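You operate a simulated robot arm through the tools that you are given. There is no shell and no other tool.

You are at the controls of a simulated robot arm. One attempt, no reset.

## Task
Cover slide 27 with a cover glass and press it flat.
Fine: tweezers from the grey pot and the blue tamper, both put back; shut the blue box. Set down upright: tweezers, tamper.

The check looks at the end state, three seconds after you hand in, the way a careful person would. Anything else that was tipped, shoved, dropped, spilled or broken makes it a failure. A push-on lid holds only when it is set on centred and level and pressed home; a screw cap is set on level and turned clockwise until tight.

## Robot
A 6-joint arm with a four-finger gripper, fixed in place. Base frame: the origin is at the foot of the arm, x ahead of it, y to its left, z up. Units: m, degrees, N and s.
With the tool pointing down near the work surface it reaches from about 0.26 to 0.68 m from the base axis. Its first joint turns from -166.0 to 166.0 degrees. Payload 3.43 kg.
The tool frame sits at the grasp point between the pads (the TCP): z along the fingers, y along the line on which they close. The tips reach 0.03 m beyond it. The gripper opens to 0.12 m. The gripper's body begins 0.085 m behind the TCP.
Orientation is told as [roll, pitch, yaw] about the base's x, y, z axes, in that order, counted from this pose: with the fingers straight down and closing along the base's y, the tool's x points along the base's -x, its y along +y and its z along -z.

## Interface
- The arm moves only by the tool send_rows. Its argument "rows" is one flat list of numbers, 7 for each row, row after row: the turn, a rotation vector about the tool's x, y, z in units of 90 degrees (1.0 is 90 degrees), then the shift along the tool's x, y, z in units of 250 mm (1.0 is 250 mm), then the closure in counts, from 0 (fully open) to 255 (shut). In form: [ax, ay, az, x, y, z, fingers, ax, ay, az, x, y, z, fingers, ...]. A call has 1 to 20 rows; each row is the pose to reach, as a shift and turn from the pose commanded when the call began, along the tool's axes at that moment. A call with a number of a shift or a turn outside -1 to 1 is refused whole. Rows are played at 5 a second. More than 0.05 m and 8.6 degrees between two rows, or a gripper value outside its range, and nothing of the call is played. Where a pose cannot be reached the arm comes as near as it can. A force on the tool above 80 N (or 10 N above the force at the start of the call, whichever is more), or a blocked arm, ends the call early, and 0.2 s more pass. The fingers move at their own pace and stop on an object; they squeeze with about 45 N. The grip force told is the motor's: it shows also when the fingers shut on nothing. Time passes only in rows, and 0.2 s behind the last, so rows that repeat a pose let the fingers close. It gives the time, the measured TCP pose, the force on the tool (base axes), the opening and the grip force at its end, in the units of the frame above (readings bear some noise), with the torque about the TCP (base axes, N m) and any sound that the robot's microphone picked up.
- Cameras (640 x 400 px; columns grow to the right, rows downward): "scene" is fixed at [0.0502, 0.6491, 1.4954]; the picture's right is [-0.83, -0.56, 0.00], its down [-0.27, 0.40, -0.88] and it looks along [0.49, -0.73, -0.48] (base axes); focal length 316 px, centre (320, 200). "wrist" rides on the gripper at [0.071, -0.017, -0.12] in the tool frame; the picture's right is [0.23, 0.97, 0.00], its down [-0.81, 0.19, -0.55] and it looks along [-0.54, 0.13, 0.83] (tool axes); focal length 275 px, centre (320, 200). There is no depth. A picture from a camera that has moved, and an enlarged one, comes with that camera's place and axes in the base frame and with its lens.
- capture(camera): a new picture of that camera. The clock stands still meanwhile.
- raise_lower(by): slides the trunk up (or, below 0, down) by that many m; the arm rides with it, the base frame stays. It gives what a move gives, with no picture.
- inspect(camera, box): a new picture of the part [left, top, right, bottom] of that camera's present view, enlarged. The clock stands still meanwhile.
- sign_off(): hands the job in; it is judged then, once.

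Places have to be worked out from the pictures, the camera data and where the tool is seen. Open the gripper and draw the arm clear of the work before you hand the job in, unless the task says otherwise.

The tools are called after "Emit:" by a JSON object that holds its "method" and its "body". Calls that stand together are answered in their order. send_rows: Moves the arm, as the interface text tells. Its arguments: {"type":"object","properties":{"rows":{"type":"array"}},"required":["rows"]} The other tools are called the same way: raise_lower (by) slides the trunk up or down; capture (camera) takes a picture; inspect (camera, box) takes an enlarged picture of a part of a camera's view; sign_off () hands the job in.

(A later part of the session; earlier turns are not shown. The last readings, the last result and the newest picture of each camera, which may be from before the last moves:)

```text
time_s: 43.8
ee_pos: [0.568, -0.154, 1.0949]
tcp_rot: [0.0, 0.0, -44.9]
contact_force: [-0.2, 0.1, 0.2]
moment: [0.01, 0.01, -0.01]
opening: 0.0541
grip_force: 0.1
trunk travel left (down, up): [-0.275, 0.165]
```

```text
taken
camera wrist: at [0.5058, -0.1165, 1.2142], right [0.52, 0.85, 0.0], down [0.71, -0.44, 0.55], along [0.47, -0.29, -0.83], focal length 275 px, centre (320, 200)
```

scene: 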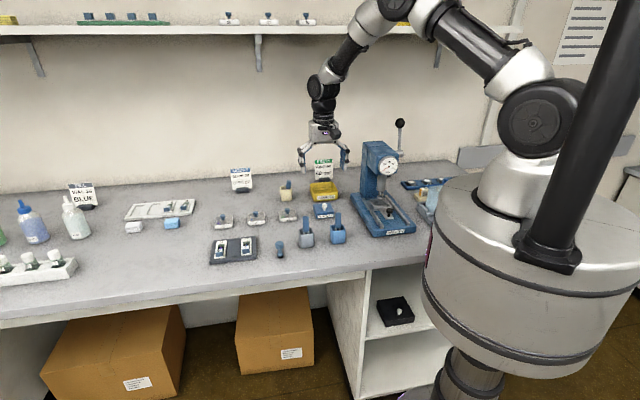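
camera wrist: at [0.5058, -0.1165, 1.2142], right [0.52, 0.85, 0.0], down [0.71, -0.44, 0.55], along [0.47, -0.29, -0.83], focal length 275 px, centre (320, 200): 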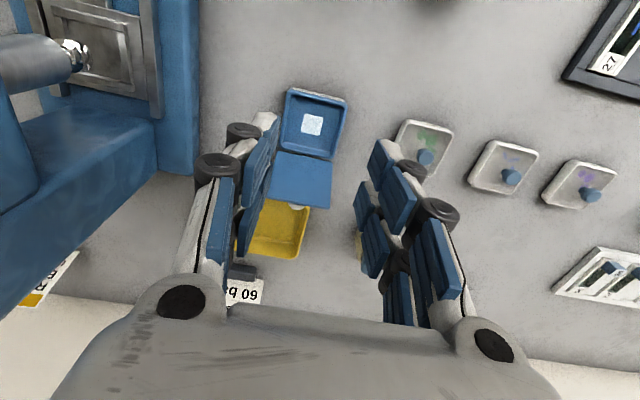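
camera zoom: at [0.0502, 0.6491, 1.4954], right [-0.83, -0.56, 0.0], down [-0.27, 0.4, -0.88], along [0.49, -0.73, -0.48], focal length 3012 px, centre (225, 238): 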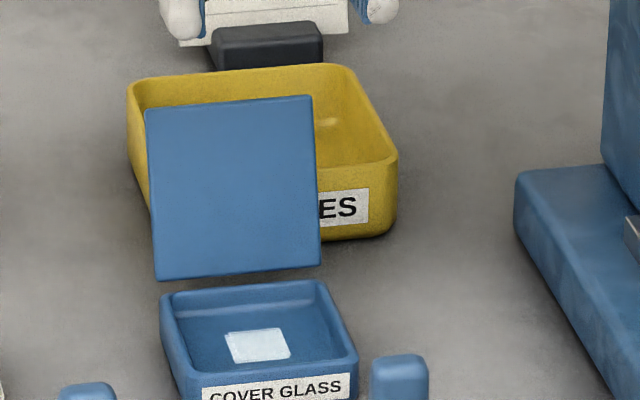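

The lid is fully open and stable. I'll get a precise look at the glass stack from this level pose.

Emit:
{"method": "inspect", "body": {"camera": "wrist", "box": [275, 80, 355, 160]}}

Emit:
{"method": "inspect", "body": {"camera": "scene", "box": [314, 202, 342, 220]}}

```text
5.00 times, centred on (315, 120) of wrist
camera zoom: at [0.5058, -0.1165, 1.2142], right [0.52, 0.85, 0.0], down [0.71, -0.44, 0.55], along [0.47, -0.29, -0.83], focal length 1376 px, centre (345, 600)
```

zoom: 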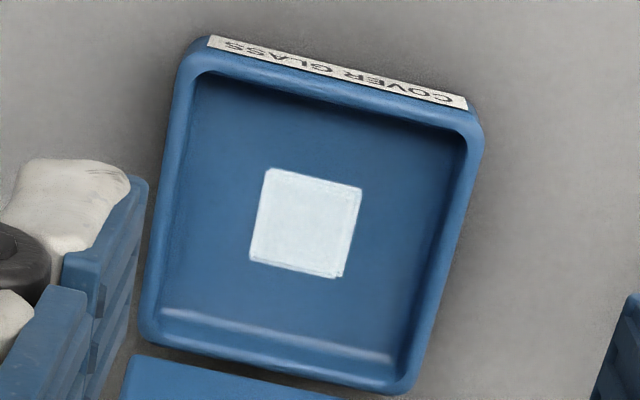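

```text
16.00 times, centred on (328, 211) of scene
camera zoom: at [0.0502, 0.6491, 1.4954], right [-0.83, -0.56, 0.0], down [-0.27, 0.4, -0.88], along [0.49, -0.73, -0.48], focal length 5060 px, centre (192, 24)
```

zoom: 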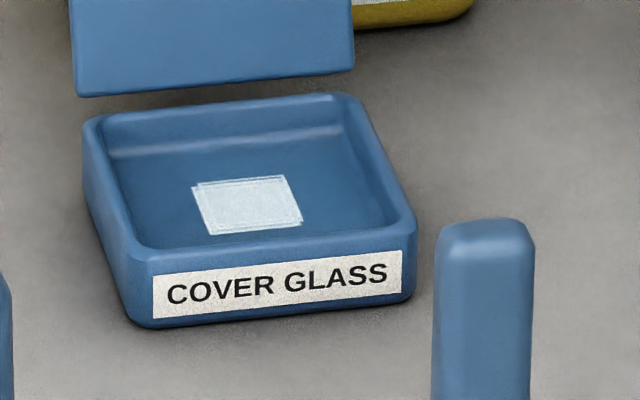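

Glass centre is at (0.588, −0.177), aligned with my yaw, about 20 mm square. Back to the grey pot to re-grip the tweezers.

Emit:
{"method": "send_rows", "body": {"rows": [0, 0, 0, 0.11, 0.07, 0, 127, 0, 0, 0, 0.22, 0.14, 0, 127, 0, 0, 0, 0.33, 0.212, 0, 127, 0, 0, 0, 0.44, 0.283, 0, 127, 0, 0, 0, 0.551, 0.354, 0, 127, 0, 0, 0, 0.551, 0.354, 0, 127]}}

Emit:
{"method": "inspect", "body": {"camera": "wrist", "box": [260, 60, 380, 180]}}

Emit:
{"method": "inspect", "body": {"camera": "scene", "box": [290, 205, 350, 252]}}

```text
time_s: 45.2
ee_pos: [0.5316, 0.003, 1.0924]
tcp_rot: [0.1, -0.1, -45.0]
contact_force: [0.1, -0.9, 0.3]
moment: [-0.02, -0.02, 0.0]
opening: 0.0603
grip_force: 0.0
trunk travel left (down, up): [-0.275, 0.165]
```

```text
3.33 times, centred on (320, 120) of wrist
camera zoom: at [0.4704, 0.0407, 1.2129], right [0.52, 0.85, 0.0], down [0.71, -0.44, 0.55], along [0.47, -0.29, -0.83], focal length 918 px, centre (320, 467)
```

zoom: 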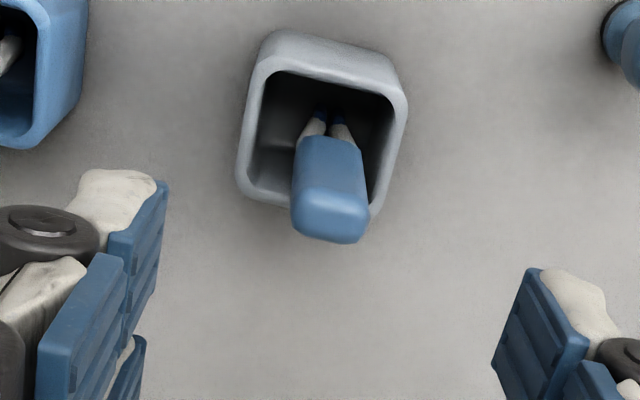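

```text
8.51 times, centred on (320, 228) of scene
camera zoom: at [0.0502, 0.6491, 1.4954], right [-0.83, -0.56, 0.0], down [-0.27, 0.4, -0.88], along [0.49, -0.73, -0.48], focal length 2691 px, centre (320, -43)
```

zoom: 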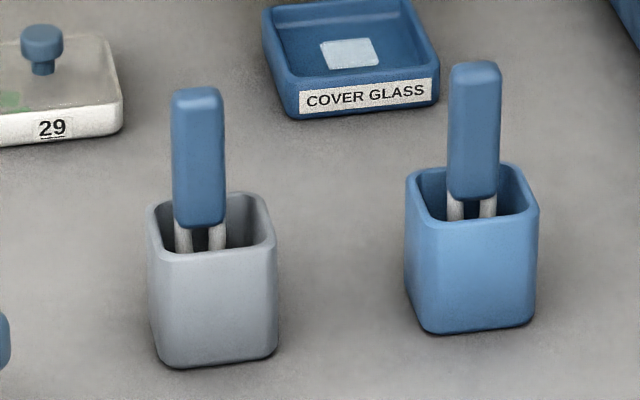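

The tweezers are back at essentially their original spot. I'll trim +2 mm along the closing axis and descend to z≈0.990, slightly higher than before so the tips stay clear of the rim.

Emit:
{"method": "send_rows", "body": {"rows": [0, 0, 0, 0.004, 0.009, 0.1, 127, 0, 0, 0, 0.004, 0.009, 0.2, 127, 0, 0, 0, 0.004, 0.009, 0.3, 127, 0, 0, 0, 0.004, 0.009, 0.38, 140, 0, 0, 0, 0.004, 0.009, 0.414, 160, 0, 0, 0, 0.004, 0.009, 0.414, 170]}}

Emit:
{"method": "inspect", "body": {"camera": "wrist", "box": [240, 80, 400, 230]}}

Emit:
{"method": "inspect", "body": {"camera": "scene", "box": [285, 195, 335, 252]}}

```text
time_s: 46.6
ee_pos: [0.5339, 0.0039, 0.9848]
tcp_rot: [0.2, 0.0, -45.0]
contact_force: [1.0, 0.8, -0.3]
moment: [0.0, 0.01, -0.01]
opening: 0.0397
grip_force: 0.0
trunk travel left (down, up): [-0.275, 0.165]
```

```text
2.67 times, centred on (320, 155) of wrist
camera zoom: at [0.4717, 0.0424, 1.1053], right [0.52, 0.85, 0.0], down [0.71, -0.44, 0.55], along [0.47, -0.29, -0.83], focal length 734 px, centre (320, 320)
```

zoom: 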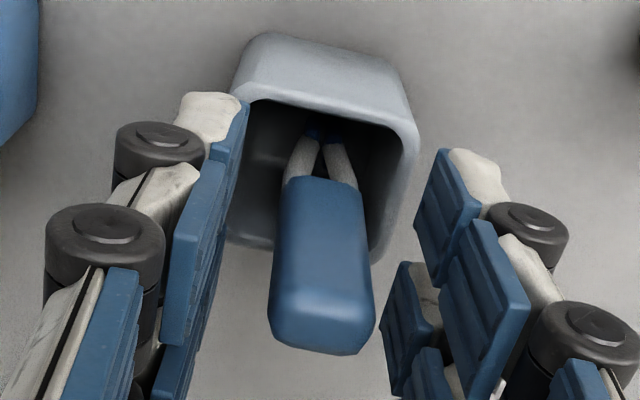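

```text
7.02 times, centred on (310, 224) of scene
camera zoom: at [0.0502, 0.6491, 1.4954], right [-0.83, -0.56, 0.0], down [-0.27, 0.4, -0.88], along [0.49, -0.73, -0.48], focal length 2219 px, centre (390, 35)
```

zoom: 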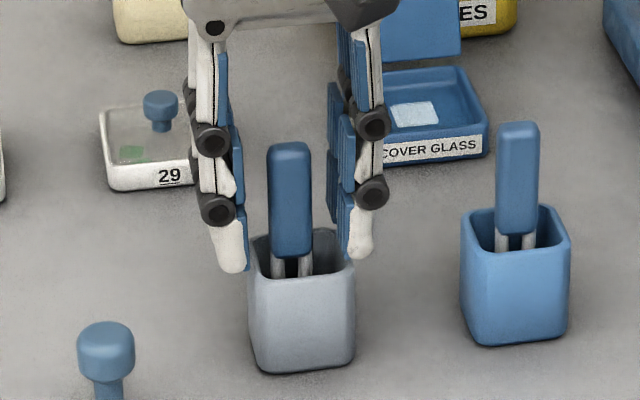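

Good alignment. I'll raise 4 mm and close.

Emit:
{"method": "send_rows", "body": {"rows": [0, 0, 0, 0.006, 0, -0.016, 170, 0, 0, 0, 0.006, 0, -0.016, 200, 0, 0, 0, 0.006, 0, -0.016, 255, 0, 0, 0, 0.006, 0, -0.016, 255, 0, 0, 0, 0.006, 0, -0.016, 255, 0, 0, 0, 0.006, 0, -0.016, 255]}}

Emit:
{"method": "inspect", "body": {"camera": "wrist", "box": [240, 80, 400, 230]}}

Emit:
{"method": "inspect", "body": {"camera": "scene", "box": [285, 195, 335, 252]}}

```text
time_s: 48.0
ee_pos: [0.5337, 0.0053, 0.9897]
tcp_rot: [-0.1, -0.1, -44.8]
contact_force: [-0.4, -1.0, 0.4]
moment: [-0.01, 0.0, 0.03]
opening: 0.0176
grip_force: 44.9
trunk travel left (down, up): [-0.275, 0.165]
```

```text
2.67 times, centred on (320, 155) of wrist
camera zoom: at [0.4706, 0.0433, 1.1097], right [0.52, 0.85, 0.0], down [0.71, -0.44, 0.55], along [0.47, -0.29, -0.83], focal length 734 px, centre (320, 320)
```

zoom: 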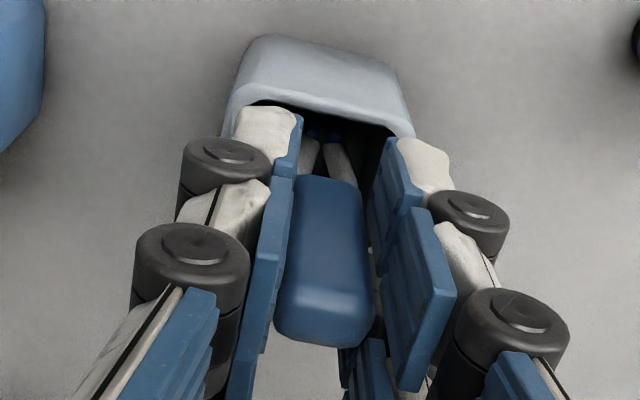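

```text
7.02 times, centred on (310, 224) of scene
camera zoom: at [0.0502, 0.6491, 1.4954], right [-0.83, -0.56, 0.0], down [-0.27, 0.4, -0.88], along [0.49, -0.73, -0.48], focal length 2219 px, centre (390, 35)
```

zoom: 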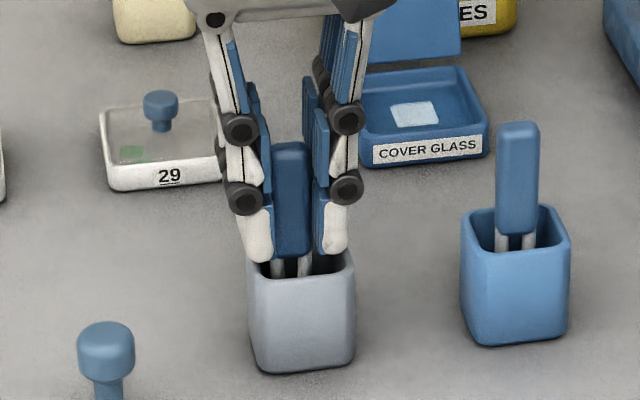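

Gripped well. Lifting 120 mm.

Emit:
{"method": "send_rows", "body": {"rows": [0, 0, 0, 0, 0, -0.04, 255, 0, 0, 0, 0, 0, -0.1, 255, 0, 0, 0, 0, 0, -0.18, 255, 0, 0, 0, 0, 0, -0.28, 255, 0, 0, 0, 0, 0, -0.38, 255, 0, 0, 0, 0, 0, -0.48, 255, 0, 0, 0, 0, 0, -0.48, 255]}}

Emit:
{"method": "inspect", "body": {"camera": "wrist", "box": [275, 100, 365, 260]}}

Emit:
{"method": "inspect", "body": {"camera": "scene", "box": [297, 175, 321, 215]}}

```text
time_s: 49.6
ee_pos: [0.5302, 0.0083, 1.1111]
tcp_rot: [0.0, 0.0, -44.8]
contact_force: [-0.3, -0.8, 0.7]
moment: [0.01, 0.0, 0.0]
opening: 0.0173
grip_force: 44.9
trunk travel left (down, up): [-0.275, 0.165]
```

```text
2.50 times, centred on (320, 180) of wrist
camera zoom: at [0.4682, 0.0462, 1.2309], right [0.52, 0.85, 0.0], down [0.71, -0.44, 0.55], along [0.47, -0.29, -0.83], focal length 688 px, centre (320, 250)
```

zoom: 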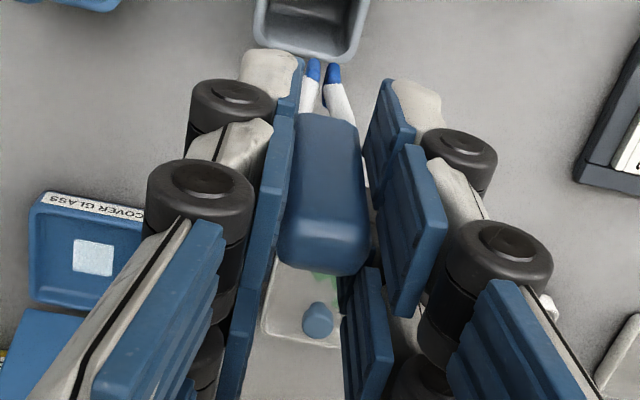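

```text
10.00 times, centred on (309, 195) of scene
camera zoom: at [0.0502, 0.6491, 1.4954], right [-0.83, -0.56, 0.0], down [-0.27, 0.4, -0.88], along [0.49, -0.73, -0.48], focal length 3162 px, centre (430, 250)
```

zoom: 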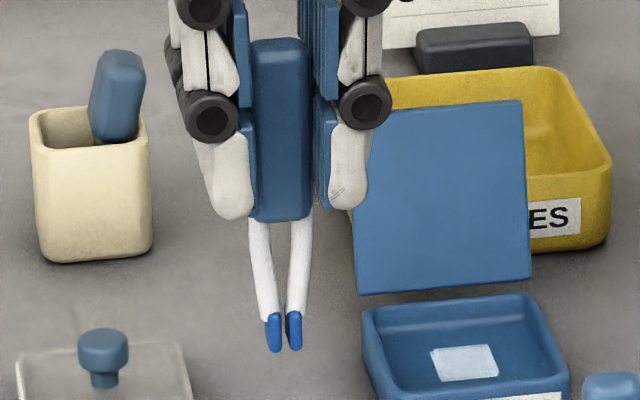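

Tip in the tool frame is at x≈+3 mm, z≈86 mm. I'll carry it over the glass centre again and come down to about 50 mm above it, watching force.

Emit:
{"method": "send_rows", "body": {"rows": [0, 0, 0, -0.1, -0.052, 0, 255, 0, 0, 0, -0.2, -0.105, 0, 255, 0, 0, 0, -0.3, -0.157, 0, 255, 0, 0, 0, -0.4, -0.21, 0, 255, 0, 0, 0, -0.5, -0.262, 0, 255, 0, 0, 0, -0.6, -0.314, 0, 255, 0, 0, 0, -0.689, -0.361, 0, 255, 0, 0, 0, -0.689, -0.361, 0.1, 255, 0, 0, 0, -0.689, -0.361, 0.2, 255, 0, 0, 0, -0.689, -0.361, 0.256, 255]}}

Emit:
{"method": "inspect", "body": {"camera": "wrist", "box": [265, 70, 375, 180]}}

Emit:
{"method": "inspect", "body": {"camera": "scene", "box": [310, 185, 346, 217]}}

```text
time_s: 51.8
ee_pos: [0.5896, -0.1764, 1.0477]
tcp_rot: [0.0, 0.0, -44.9]
contact_force: [-0.3, -0.4, -0.7]
moment: [0.01, -0.01, -0.01]
opening: 0.0175
grip_force: 45.2
trunk travel left (down, up): [-0.275, 0.165]
```

```text
3.64 times, centred on (320, 125) of wrist
camera zoom: at [0.5277, -0.1384, 1.1675], right [0.52, 0.85, 0.0], down [0.71, -0.44, 0.55], along [0.47, -0.29, -0.83], focal length 1001 px, centre (320, 473)
```

zoom: 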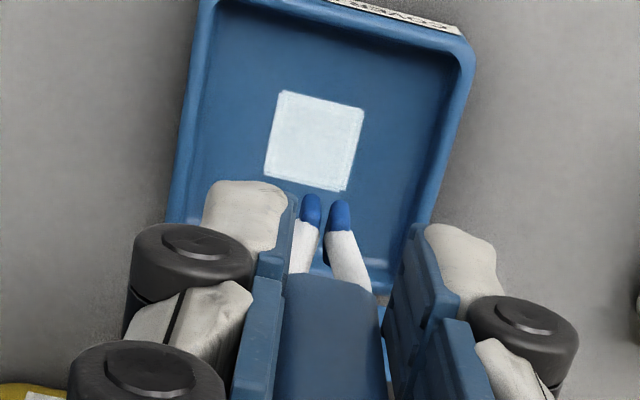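

```text
12.50 times, centred on (328, 201) of scene
camera zoom: at [0.0502, 0.6491, 1.4954], right [-0.83, -0.56, 0.0], down [-0.27, 0.4, -0.88], along [0.49, -0.73, -0.48], focal length 3953 px, centre (220, 188)
```

zoom: 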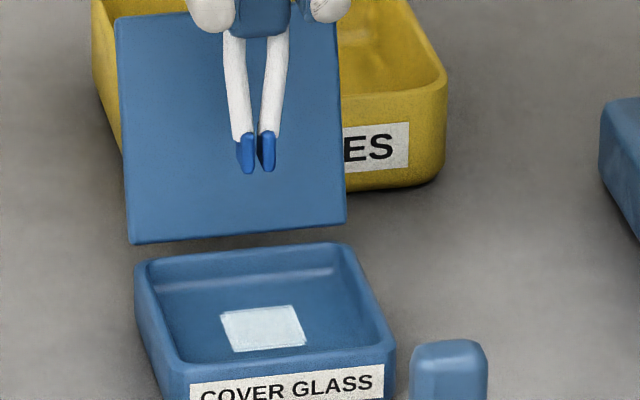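

Both views say shift about 2 mm along −y (tool). I'll trim and lower the tips to about 8–9 mm above the glass.

Emit:
{"method": "send_rows", "body": {"rows": [0, 0, 0, -0.004, -0.008, 0.05, 255, 0, 0, 0, -0.004, -0.008, 0.1, 255, 0, 0, 0, -0.004, -0.008, 0.14, 255, 0, 0, 0, -0.004, -0.008, 0.17, 255, 0, 0, 0, -0.004, -0.008, 0.17, 255]}}

Emit:
{"method": "inspect", "body": {"camera": "wrist", "box": [265, 70, 375, 180]}}

Emit:
{"method": "inspect", "body": {"camera": "scene", "box": [312, 195, 342, 222]}}

```text
time_s: 53.0
ee_pos: [0.5892, -0.1809, 1.0045]
tcp_rot: [0.1, -0.1, -44.8]
contact_force: [0.3, -0.5, -0.8]
moment: [0.01, -0.01, -0.01]
opening: 0.0176
grip_force: 45.1
trunk travel left (down, up): [-0.275, 0.165]
```

```text
3.64 times, centred on (320, 125) of wrist
camera zoom: at [0.5261, -0.1436, 1.1245], right [0.52, 0.85, 0.0], down [0.71, -0.44, 0.55], along [0.47, -0.29, -0.83], focal length 1001 px, centre (320, 473)
```

zoom: 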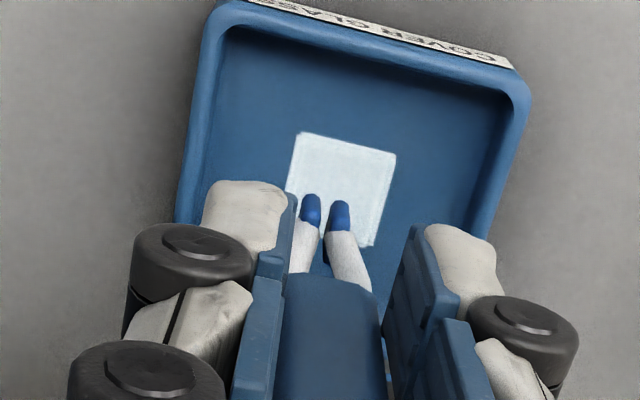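

```text
14.81 times, centred on (327, 208) of scene
camera zoom: at [0.0502, 0.6491, 1.4954], right [-0.83, -0.56, 0.0], down [-0.27, 0.4, -0.88], along [0.49, -0.73, -0.48], focal length 4685 px, centre (216, 74)
```

zoom: 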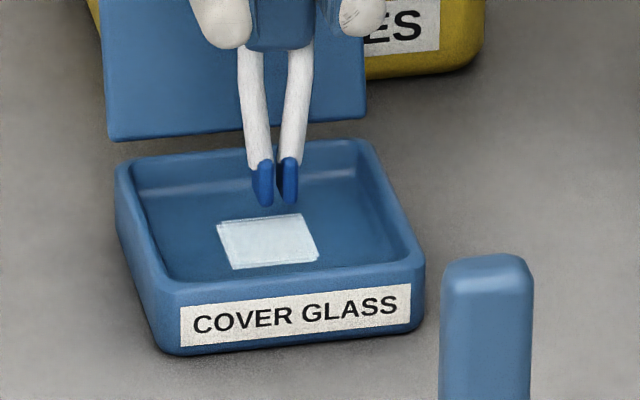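

Now the tip reads about 2.5–3 mm too far toward −y, so the arm settled slightly past. I'll shift +2.7 mm, hold, and check again.

Emit:
{"method": "send_rows", "body": {"rows": [0, 0, 0, 0.002, 0.011, 0, 255, 0, 0, 0, 0.002, 0.011, 0, 255, 0, 0, 0, 0.002, 0.011, 0, 255]}}

Emit:
{"method": "inspect", "body": {"camera": "wrist", "box": [265, 70, 375, 180]}}

Emit:
{"method": "inspect", "body": {"camera": "scene", "box": [312, 195, 342, 222]}}

```text
time_s: 53.8
ee_pos: [0.5899, -0.1784, 1.0048]
tcp_rot: [0.0, 0.0, -44.9]
contact_force: [-0.6, -0.4, -0.3]
moment: [0.0, -0.02, -0.04]
opening: 0.0175
grip_force: 45.1
trunk travel left (down, up): [-0.275, 0.165]
```

```text
3.64 times, centred on (320, 125) of wrist
camera zoom: at [0.5278, -0.1409, 1.1244], right [0.52, 0.85, 0.0], down [0.71, -0.44, 0.55], along [0.47, -0.29, -0.83], focal length 1001 px, centre (320, 473)
```

zoom: 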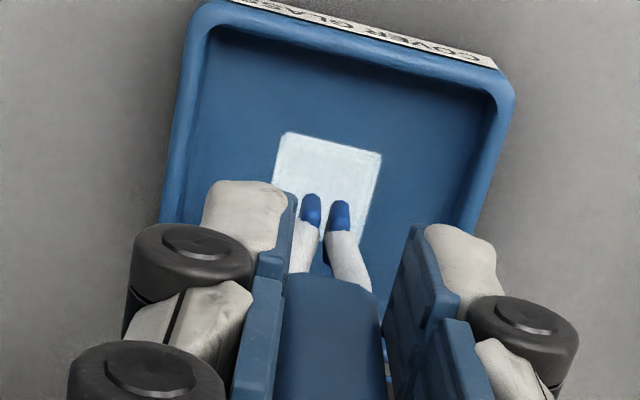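

```text
14.81 times, centred on (327, 208) of scene
camera zoom: at [0.0502, 0.6491, 1.4954], right [-0.83, -0.56, 0.0], down [-0.27, 0.4, -0.88], along [0.49, -0.73, -0.48], focal length 4685 px, centre (216, 74)
```

zoom: 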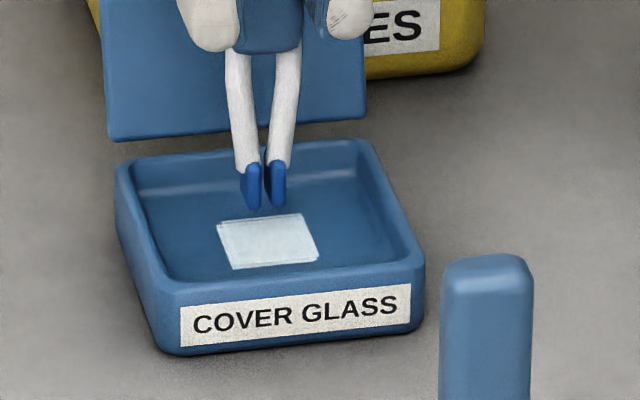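

Tip is now over the glass centre within about 1 mm in both views. I'll lower 7 mm gently and read the force.

Emit:
{"method": "send_rows", "body": {"rows": [0, 0, 0, 0, 0, 0.01, 255, 0, 0, 0, 0, 0, 0.02, 255, 0, 0, 0, 0, 0, 0.028, 255, 0, 0, 0, 0, 0, 0.028, 255]}}

Emit:
{"method": "inspect", "body": {"camera": "scene", "box": [312, 195, 342, 222]}}

Emit:
{"method": "inspect", "body": {"camera": "wrist", "box": [285, 90, 355, 150]}}

```text
time_s: 54.8
ee_pos: [0.5905, -0.1783, 0.9973]
tcp_rot: [0.0, 0.0, -44.9]
contact_force: [0.7, -0.7, 0.2]
moment: [-0.02, 0.03, 0.0]
opening: 0.0177
grip_force: 45.3
trunk travel left (down, up): [-0.275, 0.165]
```

```text
14.81 times, centred on (327, 208) of scene
camera zoom: at [0.0502, 0.6491, 1.4954], right [-0.83, -0.56, 0.0], down [-0.27, 0.4, -0.88], along [0.49, -0.73, -0.48], focal length 4685 px, centre (216, 74)
```

zoom: 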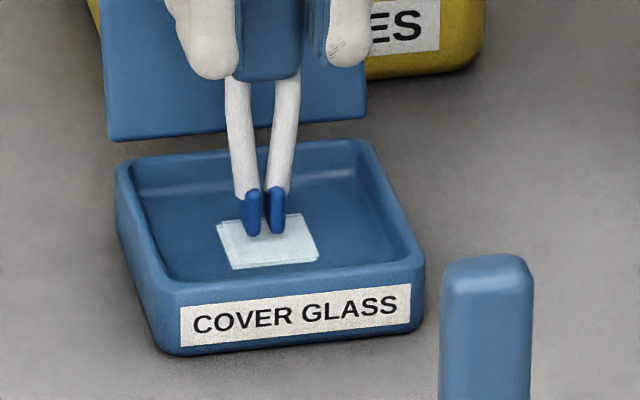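

```text
6.67 times, centred on (320, 120) of wrist
camera zoom: at [0.5277, -0.1404, 1.1173], right [0.52, 0.85, 0.0], down [0.71, -0.44, 0.55], along [0.47, -0.29, -0.83], focal length 1835 px, centre (320, 733)
```

zoom: 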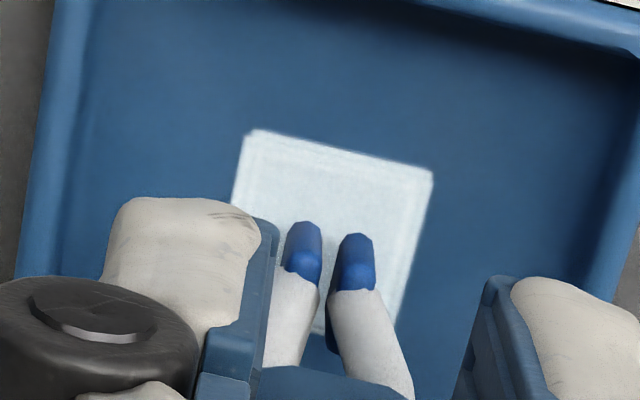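

Tips are about 2 mm above the glass. Stepping down 2 mm and checking force.

Emit:
{"method": "send_rows", "body": {"rows": [0, 0, 0, 0, 0, 0.004, 255, 0, 0, 0, 0, 0, 0.008, 255, 0, 0, 0, 0, 0, 0.008, 255]}}

```text
time_s: 55.6
ee_pos: [0.5918, -0.1782, 0.9943]
tcp_rot: [0.0, 0.0, -44.8]
contact_force: [-1.1, -0.1, 0.1]
moment: [-0.01, -0.02, 0.01]
opening: 0.0175
grip_force: 44.9
trunk travel left (down, up): [-0.275, 0.165]
```

Still free. One more millimetre at a time.

Emit:
{"method": "send_rows", "body": {"rows": [0, 0, 0, 0, 0, 0.004, 255, 0, 0, 0, 0, 0, 0.004, 255]}}

Emit:
{"method": "inspect", "body": {"camera": "scene", "box": [312, 195, 342, 222]}}

```text
time_s: 56.2
ee_pos: [0.5913, -0.178, 0.9943]
tcp_rot: [0.1, 0.0, -44.9]
contact_force: [-0.5, -0.8, -0.3]
moment: [0.03, 0.02, 0.01]
opening: 0.0174
grip_force: 45.5
trunk travel left (down, up): [-0.275, 0.165]
```

```text
14.81 times, centred on (327, 208) of scene
camera zoom: at [0.0502, 0.6491, 1.4954], right [-0.83, -0.56, 0.0], down [-0.27, 0.4, -0.88], along [0.49, -0.73, -0.48], focal length 4685 px, centre (216, 74)
```

zoom: 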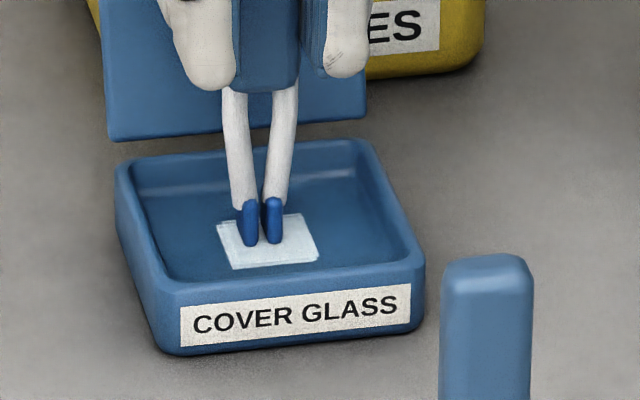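

The tips look right at the glass surface, but there is no force yet. Stepping 1 mm further.

Emit:
{"method": "send_rows", "body": {"rows": [0, 0, 0, 0, 0, 0.004, 255, 0, 0, 0, 0, 0, 0.004, 255]}}

```text
time_s: 56.8
ee_pos: [0.5909, -0.1783, 0.9932]
tcp_rot: [0.0, 0.1, -45.0]
contact_force: [-0.4, 0.6, 1.5]
moment: [-0.05, 0.05, 0.0]
opening: 0.0178
grip_force: 44.8
trunk travel left (down, up): [-0.275, 0.165]
```

Emit:
{"method": "send_rows", "body": {"rows": [0, 0, 0, 0, 0, 0.003, 255, 0, 0, 0, 0, 0, 0.003, 255]}}

Emit:
{"method": "inspect", "body": {"camera": "scene", "box": [318, 203, 336, 218]}}

Emit:
{"method": "inspect", "body": {"camera": "wrist", "box": [285, 90, 355, 150]}}

```text
time_s: 57.4
ee_pos: [0.591, -0.1788, 0.9936]
tcp_rot: [0.2, -0.1, -44.9]
contact_force: [-1.2, 1.5, 9.5]
moment: [0.08, 0.07, 0.0]
opening: 0.0177
grip_force: 44.7
trunk travel left (down, up): [-0.275, 0.165]
```

```text
16.00 times, centred on (327, 210) of scene
camera zoom: at [0.0502, 0.6491, 1.4954], right [-0.83, -0.56, 0.0], down [-0.27, 0.4, -0.88], along [0.49, -0.73, -0.48], focal length 5060 px, centre (208, 32)
```

zoom: 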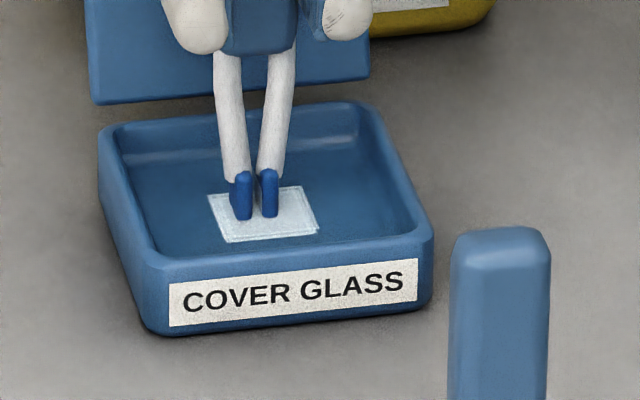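

```text
6.67 times, centred on (320, 120) of wrist
camera zoom: at [0.5281, -0.1399, 1.1131], right [0.52, 0.85, 0.0], down [0.71, -0.44, 0.55], along [0.47, -0.29, -0.83], focal length 1835 px, centre (320, 733)
```

zoom: 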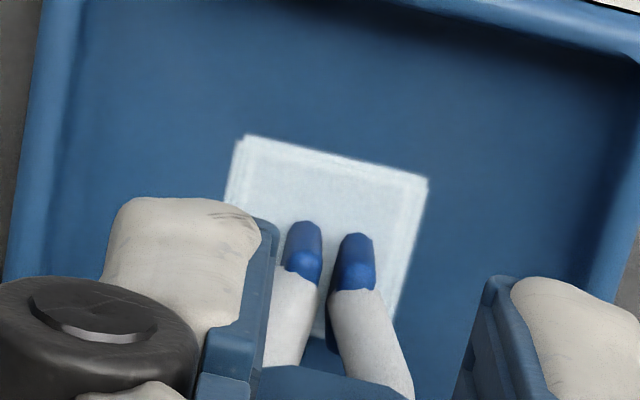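

Contact at 9.5 N. I'll lift slowly 15 mm and see whether a glass comes along.

Emit:
{"method": "send_rows", "body": {"rows": [0, 0, 0, 0, 0, -0.006, 255, 0, 0, 0, 0, 0, -0.02, 255, 0, 0, 0, 0, 0, -0.04, 255, 0, 0, 0, 0, 0, -0.06, 255, 0, 0, 0, 0, 0, -0.06, 255]}}

Emit:
{"method": "inspect", "body": {"camera": "scene", "box": [312, 195, 342, 222]}}

Emit:
{"method": "inspect", "body": {"camera": "wrist", "box": [285, 90, 355, 150]}}

```text
time_s: 58.6
ee_pos: [0.5904, -0.1799, 1.0066]
tcp_rot: [0.1, 0.0, -44.8]
contact_force: [0.4, 0.3, -1.0]
moment: [-0.01, -0.01, 0.03]
opening: 0.0175
grip_force: 45.1
trunk travel left (down, up): [-0.275, 0.165]
```

```text
14.81 times, centred on (327, 208) of scene
camera zoom: at [0.0502, 0.6491, 1.4954], right [-0.83, -0.56, 0.0], down [-0.27, 0.4, -0.88], along [0.49, -0.73, -0.48], focal length 4685 px, centre (216, 74)
```

zoom: 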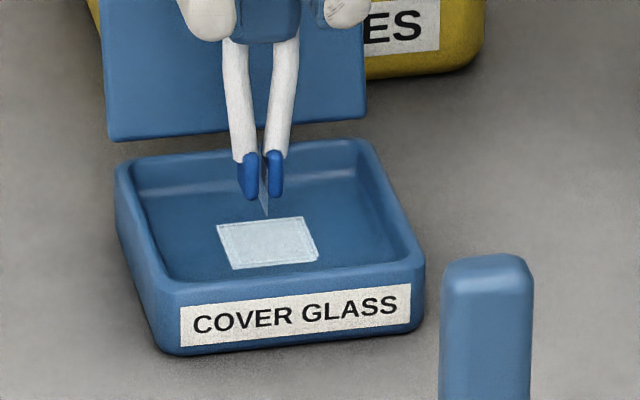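

```text
6.67 times, centred on (320, 120) of wrist
camera zoom: at [0.5283, -0.1403, 1.1274], right [0.52, 0.85, 0.0], down [0.71, -0.44, 0.55], along [0.47, -0.29, -0.83], focal length 1835 px, centre (320, 733)
```

zoom: 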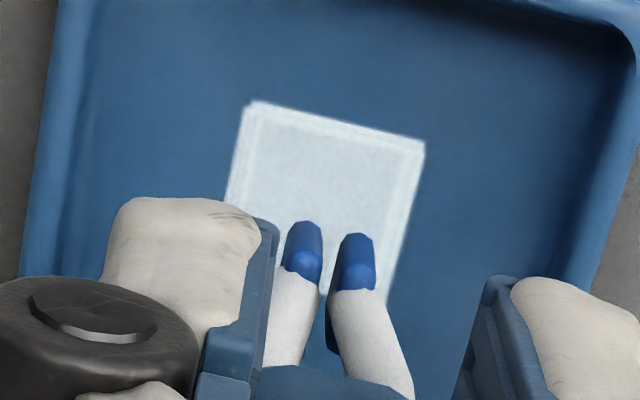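

Something thin is now between the tips, a glass seen edge-on. I'll raise it higher and look closely from both cameras.

Emit:
{"method": "send_rows", "body": {"rows": [0, 0, 0, 0, 0, -0.08, 255, 0, 0, 0, 0, 0, -0.16, 255, 0, 0, 0, 0, 0, -0.24, 255, 0, 0, 0, 0, 0, -0.24, 255]}}

Emit:
{"method": "inspect", "body": {"camera": "scene", "box": [314, 170, 336, 205]}}

Emit:
{"method": "inspect", "body": {"camera": "wrist", "box": [285, 80, 355, 150]}}

Emit:
{"method": "inspect", "body": {"camera": "scene", "box": [318, 203, 336, 218]}}

```text
time_s: 59.6
ee_pos: [0.5891, -0.18, 1.0674]
tcp_rot: [0.0, 0.1, -44.9]
contact_force: [-0.1, 0.5, 0.1]
moment: [-0.02, 0.0, 0.0]
opening: 0.0174
grip_force: 45.0
trunk travel left (down, up): [-0.275, 0.165]
```

```text
11.43 times, centred on (325, 188) of scene
camera zoom: at [0.0502, 0.6491, 1.4954], right [-0.83, -0.56, 0.0], down [-0.27, 0.4, -0.88], along [0.49, -0.73, -0.48], focal length 3614 px, centre (263, 343)
```

zoom: 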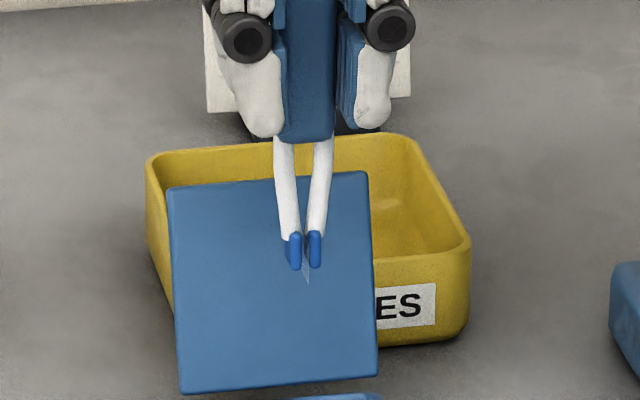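

```text
5.71 times, centred on (320, 115) of wrist
camera zoom: at [0.5269, -0.1411, 1.1877], right [0.52, 0.85, 0.0], down [0.71, -0.44, 0.55], along [0.47, -0.29, -0.83], focal length 1573 px, centre (320, 686)
```

zoom: 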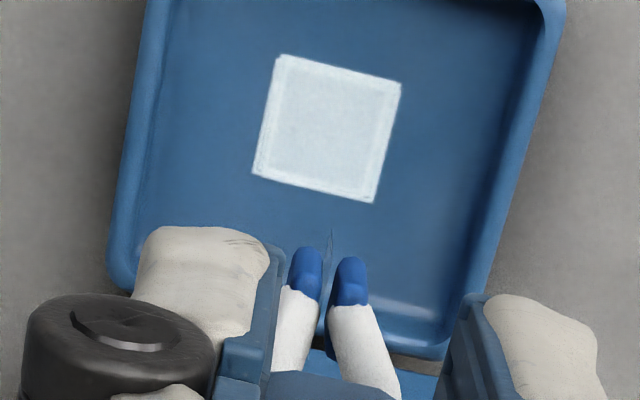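

```text
16.00 times, centred on (327, 210) of scene
camera zoom: at [0.0502, 0.6491, 1.4954], right [-0.83, -0.56, 0.0], down [-0.27, 0.4, -0.88], along [0.49, -0.73, -0.48], focal length 5060 px, centre (208, 32)
```

zoom: 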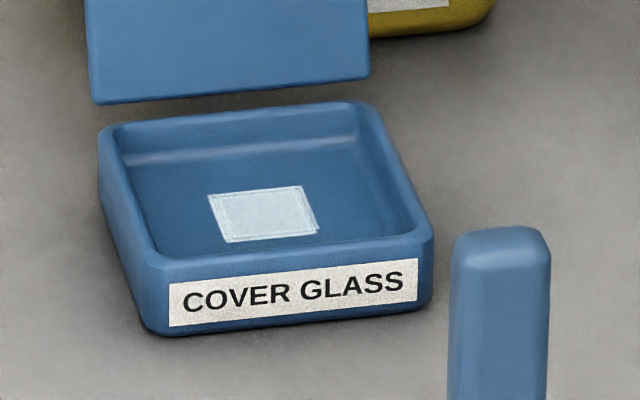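

A thin sliver is visible between the tips but I can't judge its shape edge-on. I'll raise clear and yaw the tool 60° so the cameras can see its face.

Emit:
{"method": "send_rows", "body": {"rows": [0, 0, 0, 0.04, 0, -0.08, 255, 0, 0, 0, 0.08, 0, -0.16, 255, 0, 0, -0.083, 0.12, 0, -0.2, 255, 0, 0, -0.166, 0.12, 0, -0.2, 255, 0, 0, -0.25, 0.12, 0, -0.2, 255, 0, 0, -0.333, 0.12, 0, -0.2, 255, 0, 0, -0.416, 0.12, 0, -0.2, 255, 0, 0, -0.5, 0.12, 0, -0.2, 255, 0, 0, -0.583, 0.12, 0, -0.2, 255, 0, 0, -0.667, 0.12, 0, -0.2, 255]}}

Emit:
{"method": "capture", "body": {"camera": "scene"}}

Emit:
{"method": "inspect", "body": {"camera": "scene", "box": [312, 160, 336, 190]}}

Emit:
{"method": "inspect", "body": {"camera": "wrist", "box": [285, 80, 355, 150]}}

```text
time_s: 61.8
ee_pos: [0.5693, -0.1587, 1.1175]
tcp_rot: [0.0, 0.0, 15.2]
contact_force: [-0.4, -0.5, 0.5]
moment: [-0.02, 0.02, 0.0]
opening: 0.0177
grip_force: 45.6
trunk travel left (down, up): [-0.275, 0.165]
```

```text
taken
```

scene: 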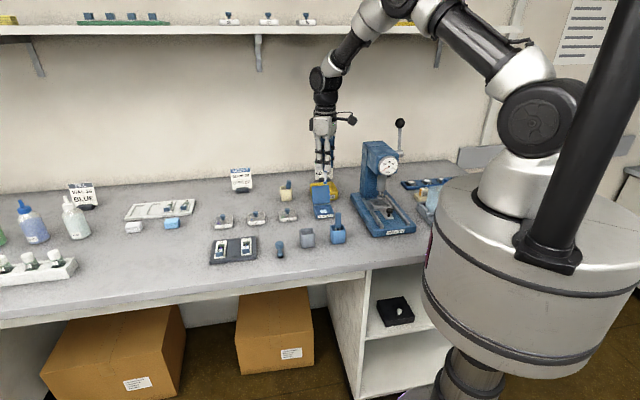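

```text
13.33 times, centred on (324, 175) of scene
camera zoom: at [0.0502, 0.6491, 1.4954], right [-0.83, -0.56, 0.0], down [-0.27, 0.4, -0.88], along [0.49, -0.73, -0.48], focal length 4216 px, centre (267, 533)
```

zoom: 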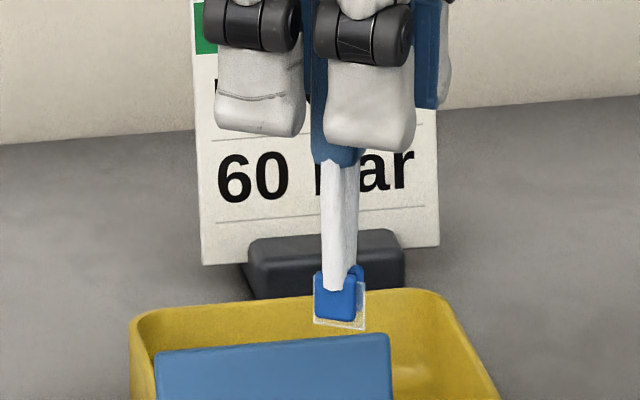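

```text
5.71 times, centred on (320, 115) of wrist
camera zoom: at [0.5055, -0.1937, 1.2374], right [-0.48, 0.88, 0.0], down [0.73, 0.4, 0.55], along [0.49, 0.26, -0.83], focal length 1573 px, centre (320, 686)
```

zoom: 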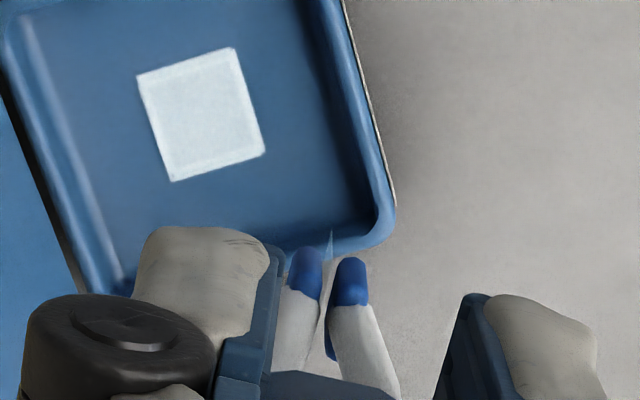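

The face view shows a small clear glass pinched upright between the tips, with its plane perpendicular to the pinch direction. So I must tilt the tool to lay it down. First I'll turn back to yaw −45° and move to look closely at slide 27.

Emit:
{"method": "send_rows", "body": {"rows": [0, 0, 0.074, -0.06, 0.103, 0, 255, 0, 0, 0.148, -0.12, 0.206, 0, 255, 0, 0, 0.222, -0.18, 0.309, 0, 255, 0, 0, 0.296, -0.24, 0.412, 0, 255, 0, 0, 0.37, -0.3, 0.514, 0, 255, 0, 0, 0.444, -0.36, 0.617, 0, 255, 0, 0, 0.519, -0.421, 0.72, 0, 255, 0, 0, 0.593, -0.481, 0.823, 0, 255, 0, 0, 0.667, -0.541, 0.926, 0, 255, 0, 0, 0.667, -0.541, 0.926, 0, 255]}}

Emit:
{"method": "capture", "body": {"camera": "wrist"}}

Emit:
{"method": "inspect", "body": {"camera": "wrist", "box": [300, 30, 460, 150]}}

Emit:
{"method": "inspect", "body": {"camera": "scene", "box": [205, 180, 285, 270]}}

```text
time_s: 64.0
ee_pos: [0.6378, 0.0998, 1.1197]
tcp_rot: [0.1, 0.0, -45.0]
contact_force: [-0.3, 0.5, 0.4]
moment: [0.0, 0.0, 0.0]
opening: 0.0176
grip_force: 45.3
trunk travel left (down, up): [-0.275, 0.165]
```

```text
taken
camera wrist: at [0.576, 0.1383, 1.2392], right [0.53, 0.85, 0.0], down [0.71, -0.44, 0.55], along [0.47, -0.29, -0.83], focal length 275 px, centre (320, 200)
```

wrist: 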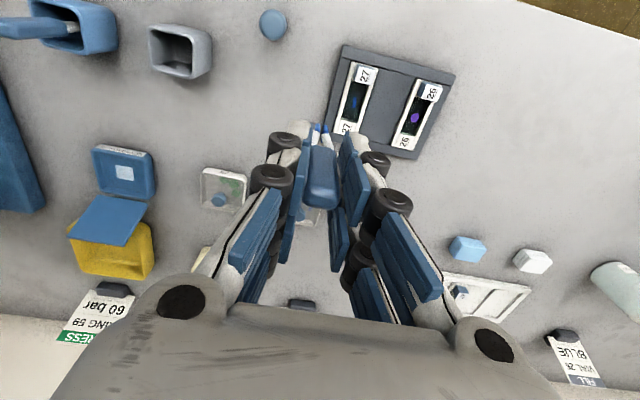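

```text
3.33 times, centred on (380, 90) of wrist
camera zoom: at [0.576, 0.1383, 1.2392], right [0.53, 0.85, 0.0], down [0.71, -0.44, 0.55], along [0.47, -0.29, -0.83], focal length 918 px, centre (120, 567)
```

zoom: 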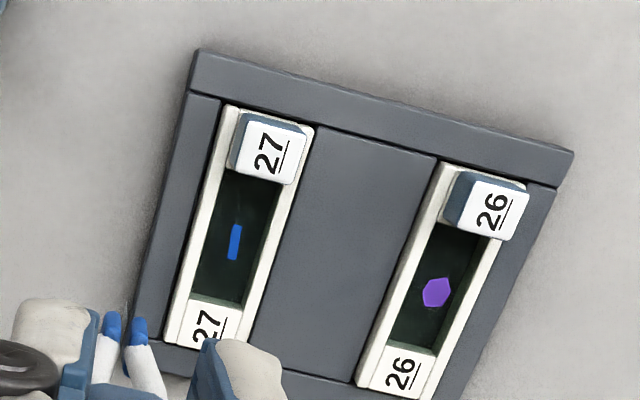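

```text
4.44 times, centred on (245, 225) of scene
camera zoom: at [0.0502, 0.6491, 1.4954], right [-0.83, -0.56, 0.0], down [-0.27, 0.4, -0.88], along [0.49, -0.73, -0.48], focal length 1406 px, centre (653, 89)
```

zoom: 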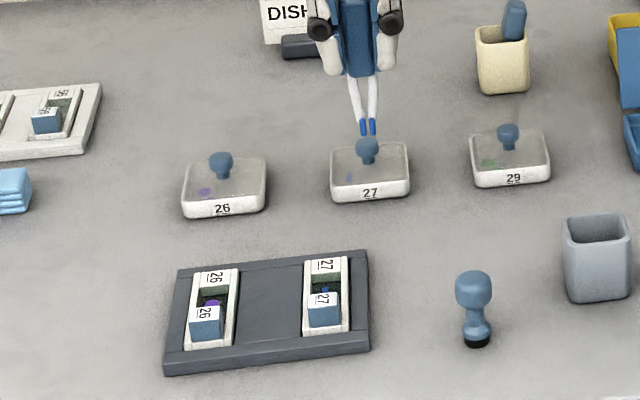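

Slide 27 measures about 29×81 mm with its well 20 mm wide and the specimen at its centre (e1≈0.564, e2≈0.382). I'll tilt the tool 38° about its x so the gripper leans away and the glass leans toward lying down. Then I'll check at height.

Emit:
{"method": "send_rows", "body": {"rows": [-0.07, 0, 0, -0.004, -0.004, 0, 255, -0.14, 0, 0, -0.008, -0.008, 0, 255, -0.21, 0, 0, -0.012, -0.012, 0, 255, -0.28, 0, 0, -0.016, -0.016, 0, 255, -0.35, 0, 0, -0.02, -0.02, 0, 255, -0.4222, 0, 0, -0.02, -0.022, 0, 255, -0.4222, 0, 0, -0.02, -0.022, 0, 255]}}

Emit:
{"method": "capture", "body": {"camera": "wrist"}}

Emit:
{"method": "inspect", "body": {"camera": "scene", "box": [205, 160, 325, 270]}}

Emit:
{"method": "inspect", "body": {"camera": "scene", "box": [255, 175, 280, 200]}}

```text
time_s: 65.6
ee_pos: [0.6391, 0.0936, 1.1168]
tcp_rot: [38.0, 0.0, -45.0]
contact_force: [-0.2, -0.1, -0.7]
moment: [0.0, -0.01, -0.04]
opening: 0.0178
grip_force: 44.8
trunk travel left (down, up): [-0.275, 0.165]
```

```text
taken
camera wrist: at [0.527, 0.0816, 1.2017], right [0.38, 0.7, 0.6], down [0.44, -0.71, 0.55], along [0.81, 0.05, -0.58], focal length 275 px, centre (320, 200)
```

wrist: 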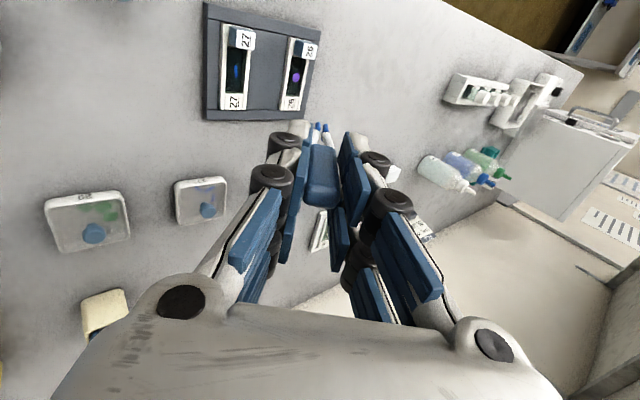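

```text
3.64 times, centred on (265, 215) of scene
camera zoom: at [0.0502, 0.6491, 1.4954], right [-0.83, -0.56, 0.0], down [-0.27, 0.4, -0.88], along [0.49, -0.73, -0.48], focal length 1150 px, centre (520, 146)
```

zoom: 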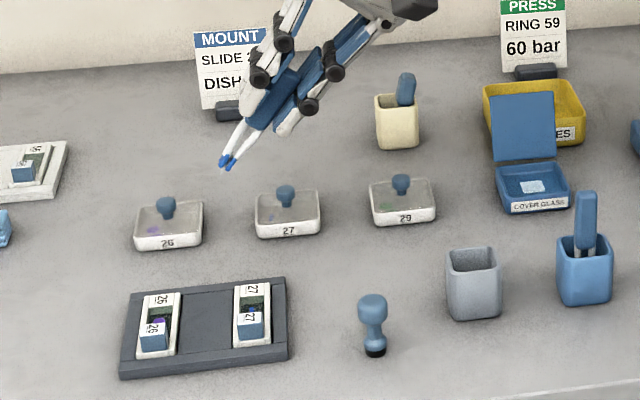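

```text
16.00 times, centred on (268, 188) of scene
camera zoom: at [0.0502, 0.6491, 1.4954], right [-0.83, -0.56, 0.0], down [-0.27, 0.4, -0.88], along [0.49, -0.73, -0.48], focal length 5060 px, centre (1160, 400)
```

zoom: 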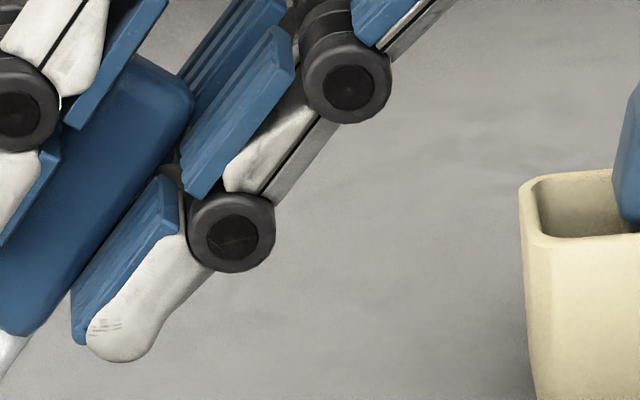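

The tilt works. I'll zoom on the tips and the slide in both views.

Emit:
{"method": "inspect", "body": {"camera": "scene", "box": [230, 192, 254, 214]}}

Emit:
{"method": "inspect", "body": {"camera": "wrist", "box": [200, 0, 360, 140]}}

Emit:
{"method": "inspect", "body": {"camera": "scene", "box": [225, 230, 260, 260]}}

```text
16.00 times, centred on (242, 203) of scene
camera zoom: at [0.0502, 0.6491, 1.4954], right [-0.83, -0.56, 0.0], down [-0.27, 0.4, -0.88], along [0.49, -0.73, -0.48], focal length 5060 px, centre (1568, 152)
```

zoom: 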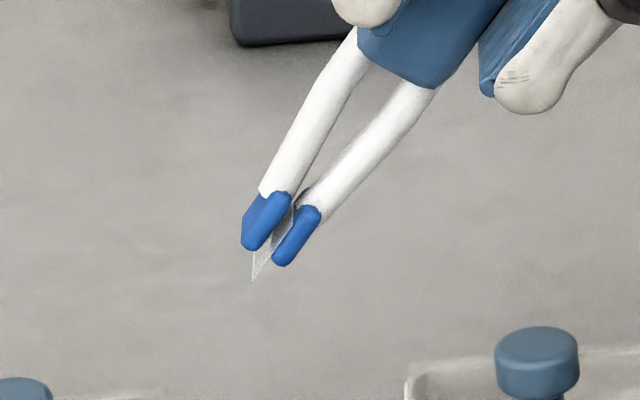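

```text
2.86 times, centred on (280, 70) of wrist
camera zoom: at [0.527, 0.0816, 1.2017], right [0.38, 0.7, 0.6], down [0.44, -0.71, 0.55], along [0.81, 0.05, -0.58], focal length 786 px, centre (434, 571)
```

zoom: 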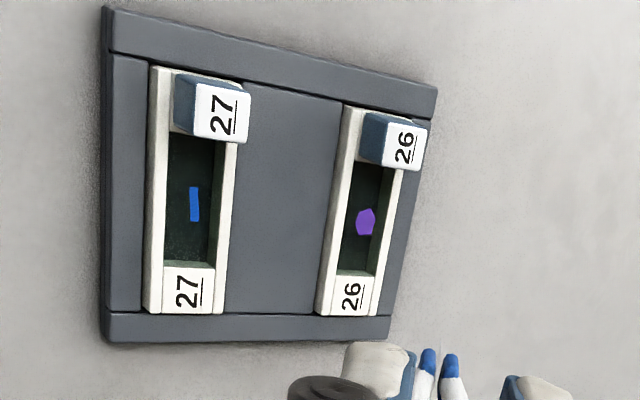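

```text
13.33 times, centred on (242, 245) of scene
camera zoom: at [0.0502, 0.6491, 1.4954], right [-0.83, -0.56, 0.0], down [-0.27, 0.4, -0.88], along [0.49, -0.73, -0.48], focal length 4216 px, centre (1353, -400)
```

zoom: 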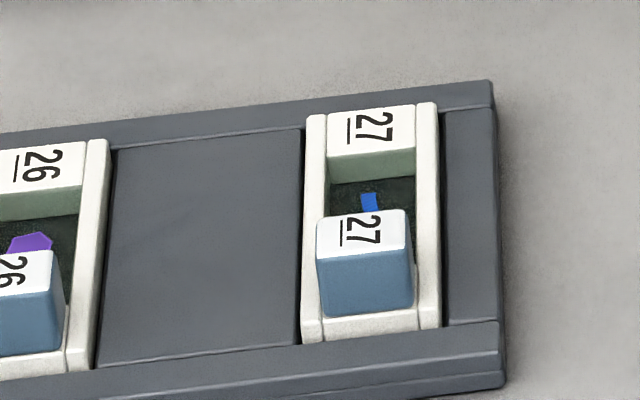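

Tip position agrees with the prediction within 2 mm (e1≈0.570, e2≈0.382), with the glass's free edge below the tips. I'll descend straight down 115 mm to about 30 mm above the well.

Emit:
{"method": "send_rows", "body": {"rows": [0, 0, 0, 0, -0.0708, 0.0906, 255, 0, 0, 0, 0, -0.1416, 0.1812, 255, 0, 0, 0, 0, -0.2124, 0.2718, 255, 0, 0, 0, 0, -0.2832, 0.3625, 255, 0, 0, 0, 0, -0.2832, 0.3625, 255]}}

Emit:
{"method": "inspect", "body": {"camera": "scene", "box": [222, 220, 272, 260]}}

Emit:
{"method": "inspect", "body": {"camera": "wrist", "box": [240, 40, 400, 180]}}

```text
time_s: 66.8
ee_pos: [0.6398, 0.0915, 1.0012]
tcp_rot: [38.0, 0.0, -45.0]
contact_force: [-0.1, 0.6, -1.0]
moment: [0.02, 0.03, 0.01]
opening: 0.0175
grip_force: 45.1
trunk travel left (down, up): [-0.275, 0.165]
```

```text
10.00 times, centred on (247, 240) of scene
camera zoom: at [0.0502, 0.6491, 1.4954], right [-0.83, -0.56, 0.0], down [-0.27, 0.4, -0.88], along [0.49, -0.73, -0.48], focal length 3162 px, centre (1050, -200)
```

zoom: 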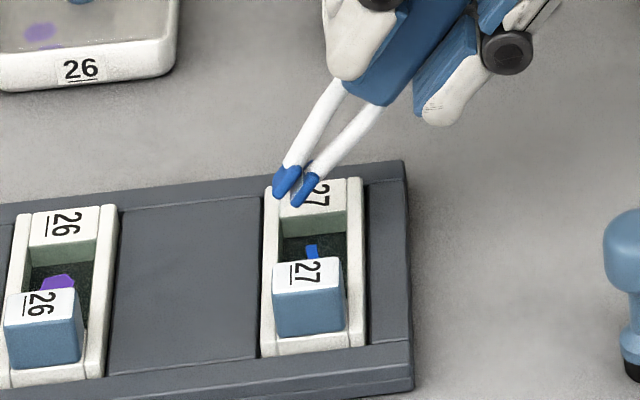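

```text
2.86 times, centred on (320, 110) of wrist
camera zoom: at [0.5273, 0.0801, 1.0846], right [0.38, 0.71, 0.6], down [0.44, -0.71, 0.55], along [0.81, 0.05, -0.58], focal length 786 px, centre (320, 457)
```

zoom: 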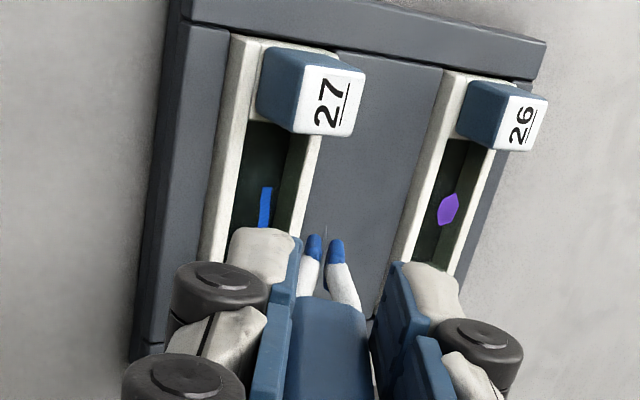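

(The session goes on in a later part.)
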